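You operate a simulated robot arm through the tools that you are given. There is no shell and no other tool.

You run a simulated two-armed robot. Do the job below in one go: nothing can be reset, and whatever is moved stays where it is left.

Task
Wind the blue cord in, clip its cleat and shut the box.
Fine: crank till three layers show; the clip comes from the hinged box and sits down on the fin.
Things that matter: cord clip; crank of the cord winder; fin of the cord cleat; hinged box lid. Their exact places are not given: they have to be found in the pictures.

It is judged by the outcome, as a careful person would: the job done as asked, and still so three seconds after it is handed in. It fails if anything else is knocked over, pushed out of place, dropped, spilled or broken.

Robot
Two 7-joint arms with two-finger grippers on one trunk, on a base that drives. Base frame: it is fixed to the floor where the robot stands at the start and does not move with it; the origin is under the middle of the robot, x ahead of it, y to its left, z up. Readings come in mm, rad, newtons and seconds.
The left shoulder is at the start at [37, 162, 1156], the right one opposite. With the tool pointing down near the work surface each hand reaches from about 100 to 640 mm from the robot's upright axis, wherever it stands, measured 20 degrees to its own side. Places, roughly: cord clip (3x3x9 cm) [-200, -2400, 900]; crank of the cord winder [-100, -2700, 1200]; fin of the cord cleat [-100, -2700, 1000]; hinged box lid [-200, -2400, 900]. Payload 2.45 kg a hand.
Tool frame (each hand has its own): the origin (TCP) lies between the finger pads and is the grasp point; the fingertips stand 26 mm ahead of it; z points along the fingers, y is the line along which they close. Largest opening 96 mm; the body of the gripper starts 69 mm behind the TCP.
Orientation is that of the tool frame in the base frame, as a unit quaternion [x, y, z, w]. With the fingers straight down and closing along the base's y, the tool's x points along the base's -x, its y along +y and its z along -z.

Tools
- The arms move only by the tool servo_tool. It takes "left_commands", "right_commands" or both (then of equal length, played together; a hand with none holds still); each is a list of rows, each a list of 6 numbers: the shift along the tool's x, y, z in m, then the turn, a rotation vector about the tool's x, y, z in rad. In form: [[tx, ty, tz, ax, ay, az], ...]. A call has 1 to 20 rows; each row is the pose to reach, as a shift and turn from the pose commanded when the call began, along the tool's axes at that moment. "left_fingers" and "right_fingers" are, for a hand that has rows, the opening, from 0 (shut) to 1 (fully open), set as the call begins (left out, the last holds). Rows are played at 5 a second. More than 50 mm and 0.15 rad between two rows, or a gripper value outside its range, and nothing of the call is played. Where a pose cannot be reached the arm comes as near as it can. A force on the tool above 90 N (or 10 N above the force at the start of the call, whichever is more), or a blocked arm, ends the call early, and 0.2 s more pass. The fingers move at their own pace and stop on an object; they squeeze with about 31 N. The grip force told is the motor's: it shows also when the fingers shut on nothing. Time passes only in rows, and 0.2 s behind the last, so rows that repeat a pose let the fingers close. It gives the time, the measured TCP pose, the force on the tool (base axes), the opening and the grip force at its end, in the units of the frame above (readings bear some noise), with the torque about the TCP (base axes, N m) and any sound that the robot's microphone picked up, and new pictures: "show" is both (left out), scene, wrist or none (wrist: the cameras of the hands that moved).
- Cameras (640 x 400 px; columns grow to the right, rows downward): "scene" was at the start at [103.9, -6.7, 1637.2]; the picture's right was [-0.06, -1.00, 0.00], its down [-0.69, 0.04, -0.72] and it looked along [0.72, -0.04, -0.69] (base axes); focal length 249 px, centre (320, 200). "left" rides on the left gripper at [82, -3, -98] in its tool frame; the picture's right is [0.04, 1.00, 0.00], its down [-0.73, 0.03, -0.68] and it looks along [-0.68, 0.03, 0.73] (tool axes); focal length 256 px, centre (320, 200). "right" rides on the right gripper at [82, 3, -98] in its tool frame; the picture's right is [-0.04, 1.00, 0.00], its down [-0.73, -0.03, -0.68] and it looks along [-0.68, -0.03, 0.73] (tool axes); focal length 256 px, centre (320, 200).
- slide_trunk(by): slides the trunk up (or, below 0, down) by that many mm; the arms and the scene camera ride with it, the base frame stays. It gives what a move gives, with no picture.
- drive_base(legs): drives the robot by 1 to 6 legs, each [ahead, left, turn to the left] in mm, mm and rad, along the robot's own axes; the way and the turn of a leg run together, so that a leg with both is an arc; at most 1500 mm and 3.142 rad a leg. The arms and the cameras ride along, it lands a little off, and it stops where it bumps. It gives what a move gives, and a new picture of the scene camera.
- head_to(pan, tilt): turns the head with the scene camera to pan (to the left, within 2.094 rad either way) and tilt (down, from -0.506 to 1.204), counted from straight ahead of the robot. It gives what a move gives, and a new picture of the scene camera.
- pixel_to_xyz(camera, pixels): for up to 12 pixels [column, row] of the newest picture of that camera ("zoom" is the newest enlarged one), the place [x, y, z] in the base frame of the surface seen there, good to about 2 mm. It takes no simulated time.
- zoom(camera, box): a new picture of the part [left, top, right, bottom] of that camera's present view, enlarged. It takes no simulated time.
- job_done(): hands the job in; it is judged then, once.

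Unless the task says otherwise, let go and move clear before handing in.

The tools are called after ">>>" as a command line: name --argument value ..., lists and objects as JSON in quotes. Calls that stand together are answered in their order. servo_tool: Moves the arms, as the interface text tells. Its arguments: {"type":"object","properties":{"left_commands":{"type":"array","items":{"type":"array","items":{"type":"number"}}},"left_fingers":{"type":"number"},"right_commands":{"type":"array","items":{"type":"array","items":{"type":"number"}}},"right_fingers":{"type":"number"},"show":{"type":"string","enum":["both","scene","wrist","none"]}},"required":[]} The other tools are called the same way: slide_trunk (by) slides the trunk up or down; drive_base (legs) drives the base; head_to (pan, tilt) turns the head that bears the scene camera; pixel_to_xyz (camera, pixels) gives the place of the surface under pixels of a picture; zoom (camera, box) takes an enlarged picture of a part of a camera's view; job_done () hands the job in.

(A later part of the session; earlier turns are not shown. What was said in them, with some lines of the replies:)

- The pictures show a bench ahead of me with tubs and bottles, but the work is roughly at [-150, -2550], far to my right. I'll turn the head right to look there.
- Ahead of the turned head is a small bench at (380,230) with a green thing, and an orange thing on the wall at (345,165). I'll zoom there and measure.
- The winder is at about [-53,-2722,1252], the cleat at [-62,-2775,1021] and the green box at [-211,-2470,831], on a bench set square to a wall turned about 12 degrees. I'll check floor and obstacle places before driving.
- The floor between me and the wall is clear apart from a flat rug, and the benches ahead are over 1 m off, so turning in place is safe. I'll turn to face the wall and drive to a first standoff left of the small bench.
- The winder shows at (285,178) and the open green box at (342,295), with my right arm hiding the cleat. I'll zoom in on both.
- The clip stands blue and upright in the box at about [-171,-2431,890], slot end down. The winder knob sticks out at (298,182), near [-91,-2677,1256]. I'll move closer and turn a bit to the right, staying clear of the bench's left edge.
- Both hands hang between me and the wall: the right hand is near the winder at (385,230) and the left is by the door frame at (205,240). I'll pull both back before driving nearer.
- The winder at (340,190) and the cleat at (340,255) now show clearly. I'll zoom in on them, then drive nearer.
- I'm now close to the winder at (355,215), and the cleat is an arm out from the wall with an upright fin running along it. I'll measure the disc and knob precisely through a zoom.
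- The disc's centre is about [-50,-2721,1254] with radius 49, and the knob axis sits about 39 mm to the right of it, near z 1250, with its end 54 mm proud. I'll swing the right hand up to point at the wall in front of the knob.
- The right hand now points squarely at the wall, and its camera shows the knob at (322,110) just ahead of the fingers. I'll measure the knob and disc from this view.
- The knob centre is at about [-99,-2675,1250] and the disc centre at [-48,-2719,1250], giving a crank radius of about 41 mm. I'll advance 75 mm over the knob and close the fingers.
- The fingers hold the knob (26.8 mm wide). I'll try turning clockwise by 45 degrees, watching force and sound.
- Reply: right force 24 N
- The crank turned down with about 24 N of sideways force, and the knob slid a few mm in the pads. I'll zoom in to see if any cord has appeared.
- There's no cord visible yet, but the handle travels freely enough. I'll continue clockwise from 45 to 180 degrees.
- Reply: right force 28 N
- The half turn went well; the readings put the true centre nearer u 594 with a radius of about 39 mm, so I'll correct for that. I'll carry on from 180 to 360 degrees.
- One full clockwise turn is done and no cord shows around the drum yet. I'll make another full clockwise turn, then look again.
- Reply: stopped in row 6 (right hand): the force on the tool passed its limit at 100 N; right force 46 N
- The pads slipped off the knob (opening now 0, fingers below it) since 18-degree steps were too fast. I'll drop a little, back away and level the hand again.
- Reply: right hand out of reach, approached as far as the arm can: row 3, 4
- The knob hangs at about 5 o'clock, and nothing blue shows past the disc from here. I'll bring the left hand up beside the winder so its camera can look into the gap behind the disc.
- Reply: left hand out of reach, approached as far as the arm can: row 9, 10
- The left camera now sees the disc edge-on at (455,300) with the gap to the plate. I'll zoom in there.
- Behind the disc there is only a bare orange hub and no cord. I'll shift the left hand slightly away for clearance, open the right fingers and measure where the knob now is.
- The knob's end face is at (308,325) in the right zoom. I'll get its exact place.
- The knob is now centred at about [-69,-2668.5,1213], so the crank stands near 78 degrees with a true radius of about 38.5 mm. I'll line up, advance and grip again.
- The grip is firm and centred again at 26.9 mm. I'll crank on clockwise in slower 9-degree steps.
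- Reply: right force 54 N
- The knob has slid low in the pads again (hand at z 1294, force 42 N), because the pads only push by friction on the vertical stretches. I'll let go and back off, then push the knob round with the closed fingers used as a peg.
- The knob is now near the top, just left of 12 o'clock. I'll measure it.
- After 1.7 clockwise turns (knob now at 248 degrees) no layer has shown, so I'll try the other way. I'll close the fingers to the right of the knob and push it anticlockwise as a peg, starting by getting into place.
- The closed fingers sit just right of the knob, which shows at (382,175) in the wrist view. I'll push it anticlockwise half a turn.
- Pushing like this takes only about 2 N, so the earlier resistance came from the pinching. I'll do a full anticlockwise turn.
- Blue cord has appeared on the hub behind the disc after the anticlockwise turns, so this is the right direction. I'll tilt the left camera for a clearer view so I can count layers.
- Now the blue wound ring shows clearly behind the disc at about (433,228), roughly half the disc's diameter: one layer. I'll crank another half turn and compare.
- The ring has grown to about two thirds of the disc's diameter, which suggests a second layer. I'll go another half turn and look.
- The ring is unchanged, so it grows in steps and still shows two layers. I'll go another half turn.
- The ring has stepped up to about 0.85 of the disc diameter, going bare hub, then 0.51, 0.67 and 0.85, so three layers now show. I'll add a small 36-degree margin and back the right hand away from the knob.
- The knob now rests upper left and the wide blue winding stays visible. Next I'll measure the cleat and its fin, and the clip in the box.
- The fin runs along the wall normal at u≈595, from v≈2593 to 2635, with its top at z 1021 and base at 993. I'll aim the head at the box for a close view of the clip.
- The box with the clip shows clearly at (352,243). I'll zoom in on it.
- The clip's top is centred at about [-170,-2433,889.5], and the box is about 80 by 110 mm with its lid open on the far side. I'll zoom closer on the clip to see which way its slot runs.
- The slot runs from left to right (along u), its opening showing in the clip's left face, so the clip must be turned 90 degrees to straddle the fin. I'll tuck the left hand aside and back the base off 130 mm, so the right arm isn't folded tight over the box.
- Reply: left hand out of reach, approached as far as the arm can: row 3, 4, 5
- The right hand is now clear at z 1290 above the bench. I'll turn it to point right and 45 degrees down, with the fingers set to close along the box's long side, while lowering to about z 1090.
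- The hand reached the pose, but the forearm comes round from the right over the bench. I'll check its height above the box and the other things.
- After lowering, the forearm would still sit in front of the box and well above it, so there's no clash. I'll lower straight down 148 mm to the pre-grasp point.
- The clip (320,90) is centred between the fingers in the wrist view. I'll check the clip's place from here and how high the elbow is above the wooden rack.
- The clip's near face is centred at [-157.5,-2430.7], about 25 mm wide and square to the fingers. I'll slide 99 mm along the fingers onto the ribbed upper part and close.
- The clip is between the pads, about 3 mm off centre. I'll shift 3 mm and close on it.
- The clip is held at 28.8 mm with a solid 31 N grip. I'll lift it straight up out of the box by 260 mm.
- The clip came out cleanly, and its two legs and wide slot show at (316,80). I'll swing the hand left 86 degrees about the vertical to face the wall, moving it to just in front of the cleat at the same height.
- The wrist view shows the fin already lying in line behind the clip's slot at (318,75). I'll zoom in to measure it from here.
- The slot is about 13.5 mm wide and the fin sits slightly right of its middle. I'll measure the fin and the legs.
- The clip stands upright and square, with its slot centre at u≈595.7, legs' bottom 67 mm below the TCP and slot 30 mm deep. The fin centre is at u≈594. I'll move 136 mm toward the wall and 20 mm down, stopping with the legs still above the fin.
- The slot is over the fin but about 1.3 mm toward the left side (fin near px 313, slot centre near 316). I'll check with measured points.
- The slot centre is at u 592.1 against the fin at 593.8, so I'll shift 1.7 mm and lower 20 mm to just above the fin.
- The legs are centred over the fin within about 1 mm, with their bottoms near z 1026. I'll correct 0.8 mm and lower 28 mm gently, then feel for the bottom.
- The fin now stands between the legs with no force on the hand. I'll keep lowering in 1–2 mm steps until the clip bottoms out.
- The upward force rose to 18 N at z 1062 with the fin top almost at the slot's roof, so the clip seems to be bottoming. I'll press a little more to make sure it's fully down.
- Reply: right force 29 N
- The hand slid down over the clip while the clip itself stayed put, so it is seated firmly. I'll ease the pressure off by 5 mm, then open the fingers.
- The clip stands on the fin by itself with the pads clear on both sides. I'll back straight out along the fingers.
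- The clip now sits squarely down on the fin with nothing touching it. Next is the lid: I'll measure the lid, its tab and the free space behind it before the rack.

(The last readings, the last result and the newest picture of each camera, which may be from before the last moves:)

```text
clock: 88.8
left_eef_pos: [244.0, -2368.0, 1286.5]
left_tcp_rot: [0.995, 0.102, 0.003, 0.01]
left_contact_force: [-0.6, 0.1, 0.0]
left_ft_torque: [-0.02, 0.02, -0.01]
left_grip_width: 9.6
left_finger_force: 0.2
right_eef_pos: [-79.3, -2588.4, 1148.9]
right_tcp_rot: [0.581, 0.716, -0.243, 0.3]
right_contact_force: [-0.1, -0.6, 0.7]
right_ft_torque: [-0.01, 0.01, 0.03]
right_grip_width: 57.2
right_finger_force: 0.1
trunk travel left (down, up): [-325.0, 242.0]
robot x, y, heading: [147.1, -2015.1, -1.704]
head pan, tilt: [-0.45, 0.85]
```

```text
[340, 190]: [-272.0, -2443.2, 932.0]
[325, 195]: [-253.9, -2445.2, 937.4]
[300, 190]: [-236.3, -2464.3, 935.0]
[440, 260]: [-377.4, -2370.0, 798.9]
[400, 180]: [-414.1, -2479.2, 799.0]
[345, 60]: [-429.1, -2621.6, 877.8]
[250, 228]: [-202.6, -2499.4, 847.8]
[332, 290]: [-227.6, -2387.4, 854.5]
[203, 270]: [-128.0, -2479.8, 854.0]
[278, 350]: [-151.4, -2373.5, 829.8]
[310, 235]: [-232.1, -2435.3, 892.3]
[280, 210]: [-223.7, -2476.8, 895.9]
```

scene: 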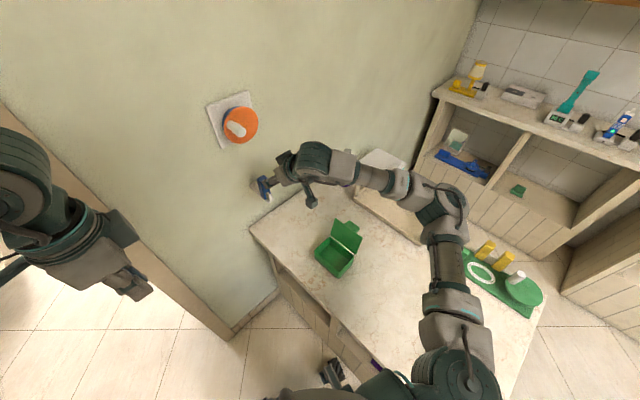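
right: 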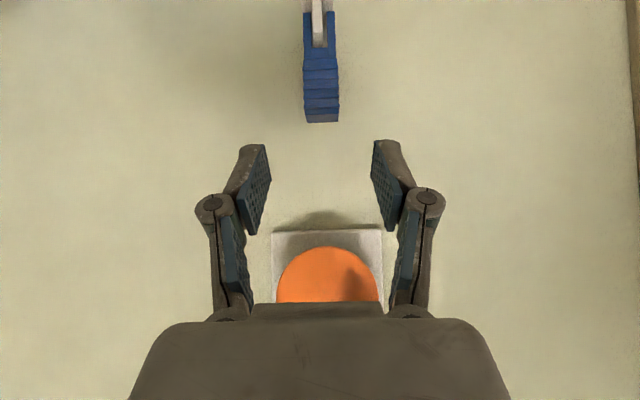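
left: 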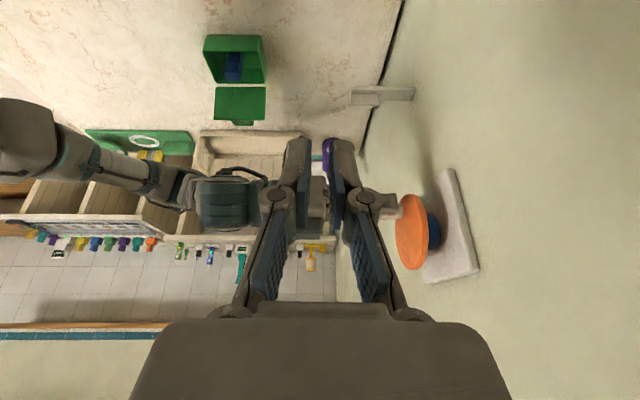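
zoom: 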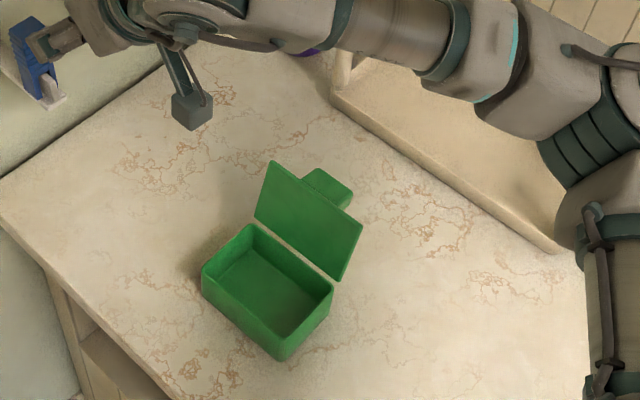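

The space behind the lid is clear from u 763 (tab end) to the rack edge at u 931, and the tab's centre is at v≈2350, z≈925. I'll move the right hand away from the cleat and turn it fingers-down, closed.

>>> servo_tool --right_commands '[[0.0078, -0.013, -0.0172, 0, 0.098, 0], [0.0156, -0.0261, -0.0343, 0, 0.196, 0], [0.0234, -0.0391, -0.0515, 0, 0.294, 0], [0.0312, -0.0522, -0.0686, 0, 0.3925, 0], [0.0389, -0.0652, -0.0858, 0, 0.49, 0], [0.0467, -0.0782, -0.1029, 0, 0.589, 0], [0.0545, -0.0913, -0.12, 0, 0.687, 0], [0.0623, -0.1043, -0.1372, 0, 0.785, 0], [0.0623, -0.1043, -0.1372, 0, 0.785, 0]]' --right_fingers 0

```text
clock: 90.8
left_eef_pos: [242.1, -2368.5, 1287.1]
left_tcp_rot: [0.995, 0.102, 0.003, 0.01]
left_contact_force: [0.3, 0.5, 0.1]
left_ft_torque: [0.04, -0.01, 0.0]
left_grip_width: 9.5
left_finger_force: 0.0
right_eef_pos: [-212.2, -2472.7, 1200.5]
right_tcp_rot: [0.63, 0.777, -0.002, 0.002]
right_contact_force: [0.3, -0.3, -0.1]
right_ft_torque: [0.01, 0.02, 0.01]
right_grip_width: 0.0
right_finger_force: 28.3
trunk travel left (down, up): [-325.0, 242.0]
robot x, y, heading: [143.3, -2014.2, -1.703]
head pan, tilt: [-0.45, 0.85]
```

scene: 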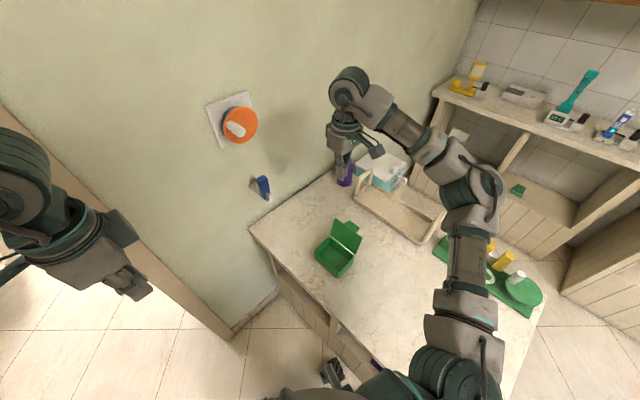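
right: 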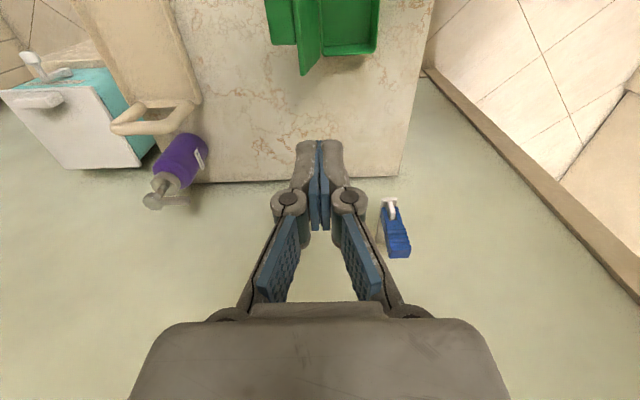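

The hand points straight down at u 702, z 1200, and the clip is still in place at (262,187). I'll move behind the open lid (u 800) and lower to about z 922, clear of the rack.

>>> servo_tool --right_commands '[[0.0105, -0.0325, 0, 0, 0, 0], [0.021, -0.065, 0, 0, 0, 0], [0.0316, -0.0974, 0, 0, 0, 0], [0.0316, -0.0974, 0.04, 0, 0, 0], [0.0316, -0.0974, 0.08, 0, 0, 0], [0.0316, -0.0974, 0.12, 0, 0, 0], [0.0316, -0.0974, 0.16, 0, 0, 0], [0.0316, -0.0974, 0.2, 0, 0, 0], [0.0316, -0.0974, 0.24, 0, 0, 0], [0.0316, -0.0974, 0.278, 0, 0, 0], [0.0316, -0.0974, 0.278, 0, 0, 0]]'

```text
clock: 93.2
left_eef_pos: [244.0, -2367.8, 1287.3]
left_tcp_rot: [0.995, 0.102, 0.003, 0.01]
left_contact_force: [-0.8, 0.7, 0.1]
left_ft_torque: [-0.02, 0.0, 0.0]
left_grip_width: 9.7
left_finger_force: 0.1
right_eef_pos: [-311.8, -2466.5, 922.7]
right_tcp_rot: [0.63, 0.777, -0.003, 0.004]
right_contact_force: [0.6, -0.2, -0.1]
right_ft_torque: [0.01, -0.04, 0.0]
right_grip_width: 0.0
right_finger_force: 28.1
right hand out of reach, approached as far as the arm can: row 3
trunk travel left (down, up): [-325.0, 242.0]
robot x, y, heading: [145.5, -2012.4, -1.698]
head pan, tilt: [-0.45, 0.85]
```

scene: 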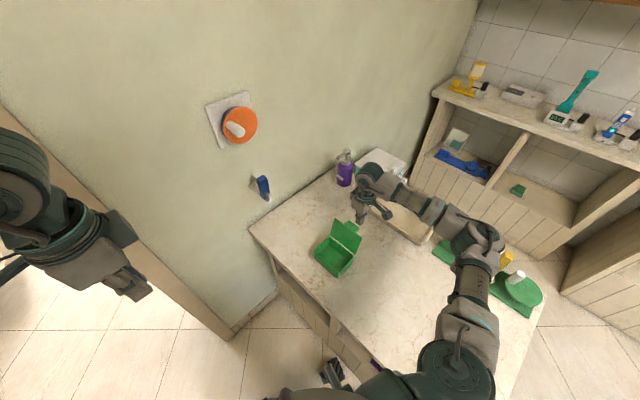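
right: 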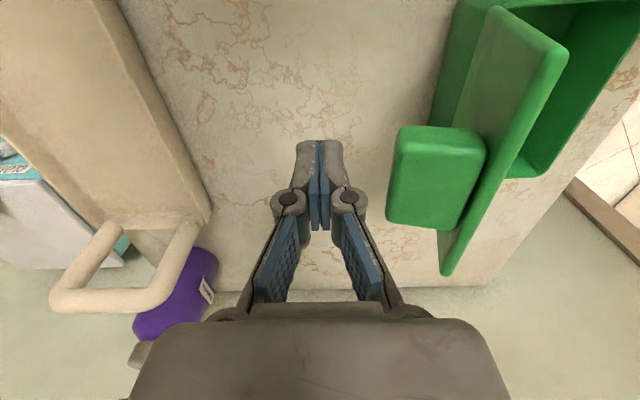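

The closed fingers are behind the lid, whose tab shows at (440,175) in the wrist view. I'll push slowly toward the box to tip the lid over.

>>> servo_tool --right_commands '[[0, 0.015, 0, 0, 0, 0], [0, 0.028, 0, 0, 0, 0], [0, 0.036, 0, 0, 0, 0], [0, 0.044, 0, 0, 0, 0], [0, 0.052, 0, 0, 0, 0], [0, 0.06, 0, 0, 0, 0], [0, 0.068, 0, 0, 0, 0]]'

>>> zoom --camera "scene" --box '[300, 190, 400, 290]'

```text
clock: 94.8
left_eef_pos: [243.6, -2368.1, 1287.1]
left_tcp_rot: [0.995, 0.102, 0.003, 0.01]
left_contact_force: [-0.7, 0.4, -0.8]
left_ft_torque: [-0.01, -0.01, -0.01]
left_grip_width: 9.7
left_finger_force: 0.0
right_eef_pos: [-245.4, -2450.4, 922.4]
right_tcp_rot: [0.63, 0.777, -0.003, 0.003]
right_contact_force: [-0.3, -0.2, 0.6]
right_ft_torque: [-0.01, 0.0, 0.0]
right_grip_width: 0.1
right_finger_force: 29.0
trunk travel left (down, up): [-325.0, 242.0]
robot x, y, heading: [149.8, -2011.6, -1.701]
head pan, tilt: [-0.45, 0.85]
```

scene: 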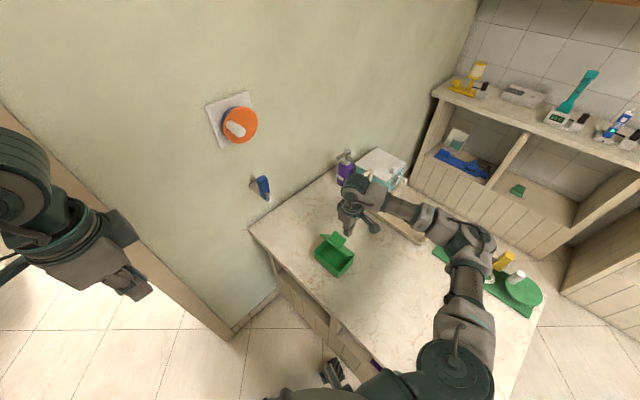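
right: 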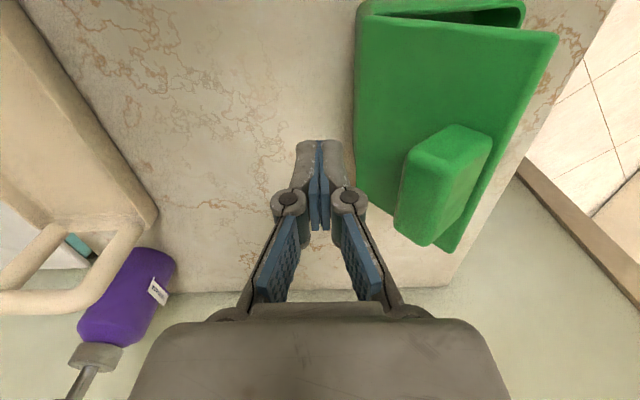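

```text
4.00 times, centred on (350, 240) of scene
```

zoom: 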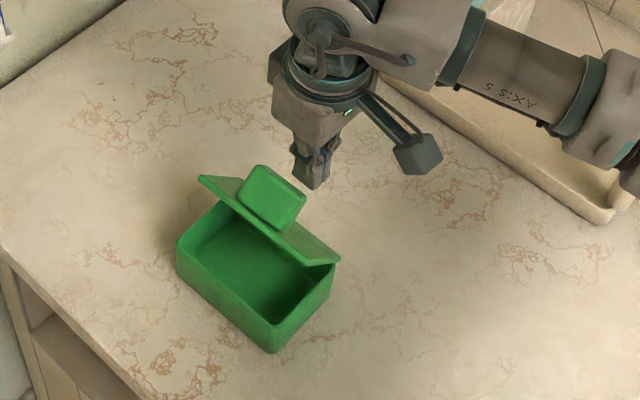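

The lid has swung over and is part-way down with no force on the hand. I'll see if it keeps falling by itself.

>>> servo_tool --right_commands '[[0, 0.068, 0, 0, 0, 0], [0, 0, -0.02, 0, 0, 0], [0, 0, -0.04, 0, 0, 0]]' --show "none"

```text
refused: row 1 steps farther than a row can; nothing moved
```

That call was refused because I mistyped the first row, so nothing moved. I'll simply raise the hand 40 mm and look again.

>>> servo_tool --right_commands '[[0, 0, -0.02, 0, 0, 0], [0, 0, -0.05, 0, 0, 0], [0, 0, -0.09, 0, 0, 0]]' --show "wrist"

>>> zoom --camera "scene" --box '[300, 190, 400, 290]'

```text
clock: 95.6
left_eef_pos: [243.8, -2366.5, 1287.9]
left_tcp_rot: [0.995, 0.103, 0.003, 0.01]
left_contact_force: [0.6, 0.2, -0.7]
left_ft_torque: [-0.01, 0.04, -0.01]
left_grip_width: 9.5
left_finger_force: 0.1
right_eef_pos: [-246.4, -2449.8, 1011.9]
right_tcp_rot: [0.631, 0.776, -0.003, 0.004]
right_contact_force: [0.3, -0.1, 0.3]
right_ft_torque: [-0.01, 0.0, 0.0]
right_grip_width: 0.0
right_finger_force: 28.3
trunk travel left (down, up): [-325.0, 242.0]
robot x, y, heading: [146.2, -2013.0, -1.701]
head pan, tilt: [-0.45, 0.85]
```

right: 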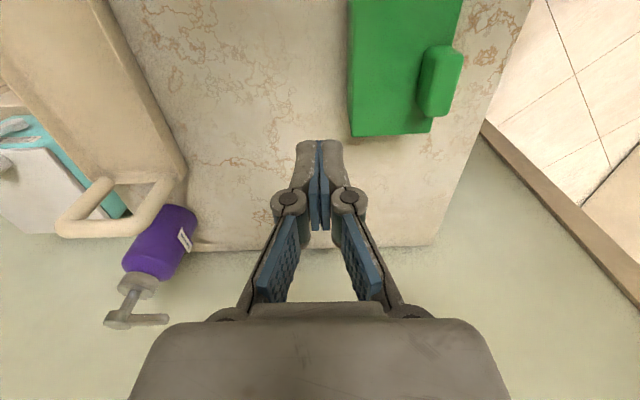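

```text
4.00 times, centred on (350, 240) of scene
```

zoom: 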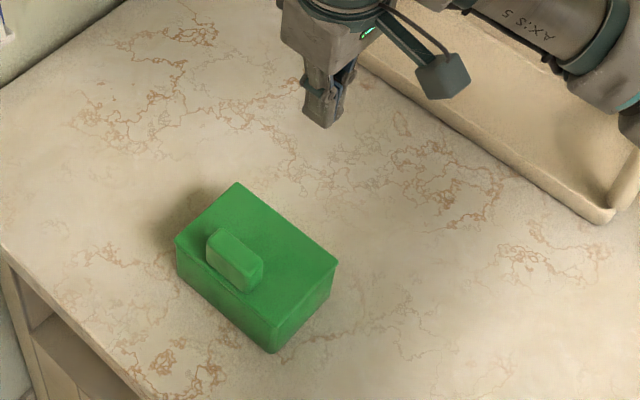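

The lid has fallen shut onto the box. I'll verify it lies flat and check the winder and clip once more.

>>> pixel_to_xyz --camera "zoom" --pixels '[[237, 188], [330, 265], [182, 240], [272, 318], [300, 245], [230, 215], [265, 300], [195, 240]]'

>>> zoom --camera "scene" --box '[200, 90, 290, 210]'

```text
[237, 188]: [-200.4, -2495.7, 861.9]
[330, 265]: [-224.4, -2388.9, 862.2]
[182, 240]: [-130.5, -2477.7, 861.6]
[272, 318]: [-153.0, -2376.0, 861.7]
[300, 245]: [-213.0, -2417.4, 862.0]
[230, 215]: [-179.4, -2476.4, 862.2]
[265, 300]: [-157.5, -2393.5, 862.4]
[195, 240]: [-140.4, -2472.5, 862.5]
```

```text
3.33 times, centred on (245, 150) of scene
```

zoom: 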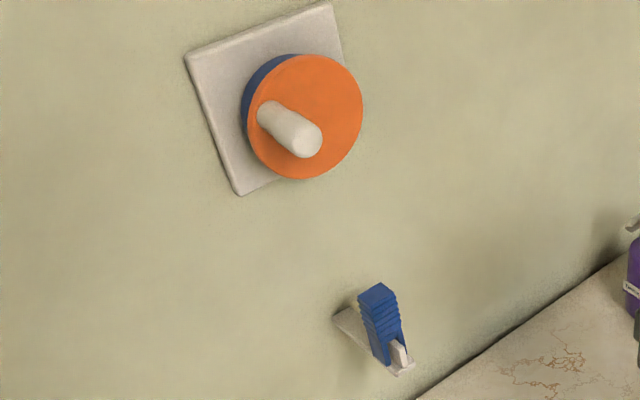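

The lid is level at z 862 all round, so it's shut. I'll check that the clip is upright and all the way down.

>>> zoom --camera "scene" --box '[245, 165, 280, 210]'

```text
8.89 times, centred on (262, 188) of scene
```

zoom: 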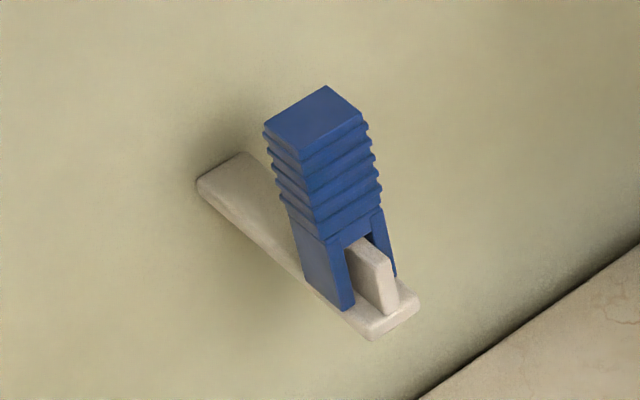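

>>> pixel_to_xyz --camera "zoom" --pixels '[[325, 92], [270, 130], [300, 150], [358, 115], [313, 122], [345, 305], [320, 285], [370, 325], [375, 250], [230, 175]]'

```text
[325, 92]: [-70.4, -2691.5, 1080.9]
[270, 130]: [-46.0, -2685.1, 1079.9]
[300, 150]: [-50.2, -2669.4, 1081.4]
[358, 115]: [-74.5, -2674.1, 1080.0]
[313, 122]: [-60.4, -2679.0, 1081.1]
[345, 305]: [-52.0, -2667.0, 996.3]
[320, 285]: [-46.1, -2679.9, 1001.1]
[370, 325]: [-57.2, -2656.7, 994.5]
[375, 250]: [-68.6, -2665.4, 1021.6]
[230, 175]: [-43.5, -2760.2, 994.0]
```

The clip's top is level at z 1080 and its legs stand on the cleat base (about 995), so it's fully seated. I'll lift the right hand well clear and take a last look.

>>> servo_tool --right_commands '[[0, 0, -0.04, 0, 0, 0], [0, 0, -0.08, 0, 0, 0], [0.03, 0, -0.12, 0, 0, 0], [0.06, 0, -0.16, 0, 0, 0], [0.06, 0, -0.16, 0, 0, 0], [0.06, 0, -0.16, 0, 0, 0]]' --show "scene"

```text
clock: 97.0
left_eef_pos: [242.6, -2366.9, 1287.6]
left_tcp_rot: [0.995, 0.103, 0.004, 0.01]
left_contact_force: [-0.5, 0.1, -0.1]
left_ft_torque: [-0.01, -0.03, 0.0]
left_grip_width: 9.6
left_finger_force: 0.2
right_eef_pos: [-259.1, -2388.7, 1172.2]
right_tcp_rot: [0.63, 0.777, -0.002, 0.003]
right_contact_force: [0.5, 0.1, 0.2]
right_ft_torque: [0.01, 0.0, 0.0]
right_grip_width: 0.1
right_finger_force: 28.6
trunk travel left (down, up): [-325.0, 242.0]
robot x, y, heading: [146.0, -2011.8, -1.697]
head pan, tilt: [-0.45, 0.85]
```

scene: 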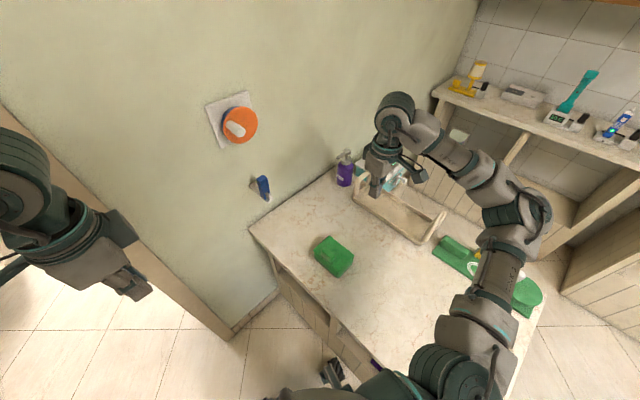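

The last view shows the cord wound behind the disc at (238,125), the clip on its fin at (262,187) and the box shut at (333,255). Both hands are clear and nothing else has moved, so I'm handing in.

>>> job_done

```text
The job is handed in.
```

The blue cord is wound in, the clip is on the cleat's fin, and the box is shut. I've handed the job in.

- **Cord:** The winder only takes up cord when cranked anticlockwise. My first 1.7 turns went clockwise and did nothing. I then cranked anticlockwise until the blue winding had grown in three steps, and added a small margin. I judged the three layers from those steps in size, because the separate layers can't be told apart in the pictures.
- **Clip:** I lifted it from the box, turned it 90 degrees and pressed it down on the fin until it stopped. Its top is level and its legs stand on the cleat base.
- **Box:** I tipped the lid over with the closed fingers and it fell shut by itself. It measures level all round.

Early on, the fingers slipped off the crank knob twice. After that I pushed the knob round with closed fingers, which took almost no force. Both hands are clear, and the last picture showed nothing else out of place, though the right arm hid part of the green tray on the bench.
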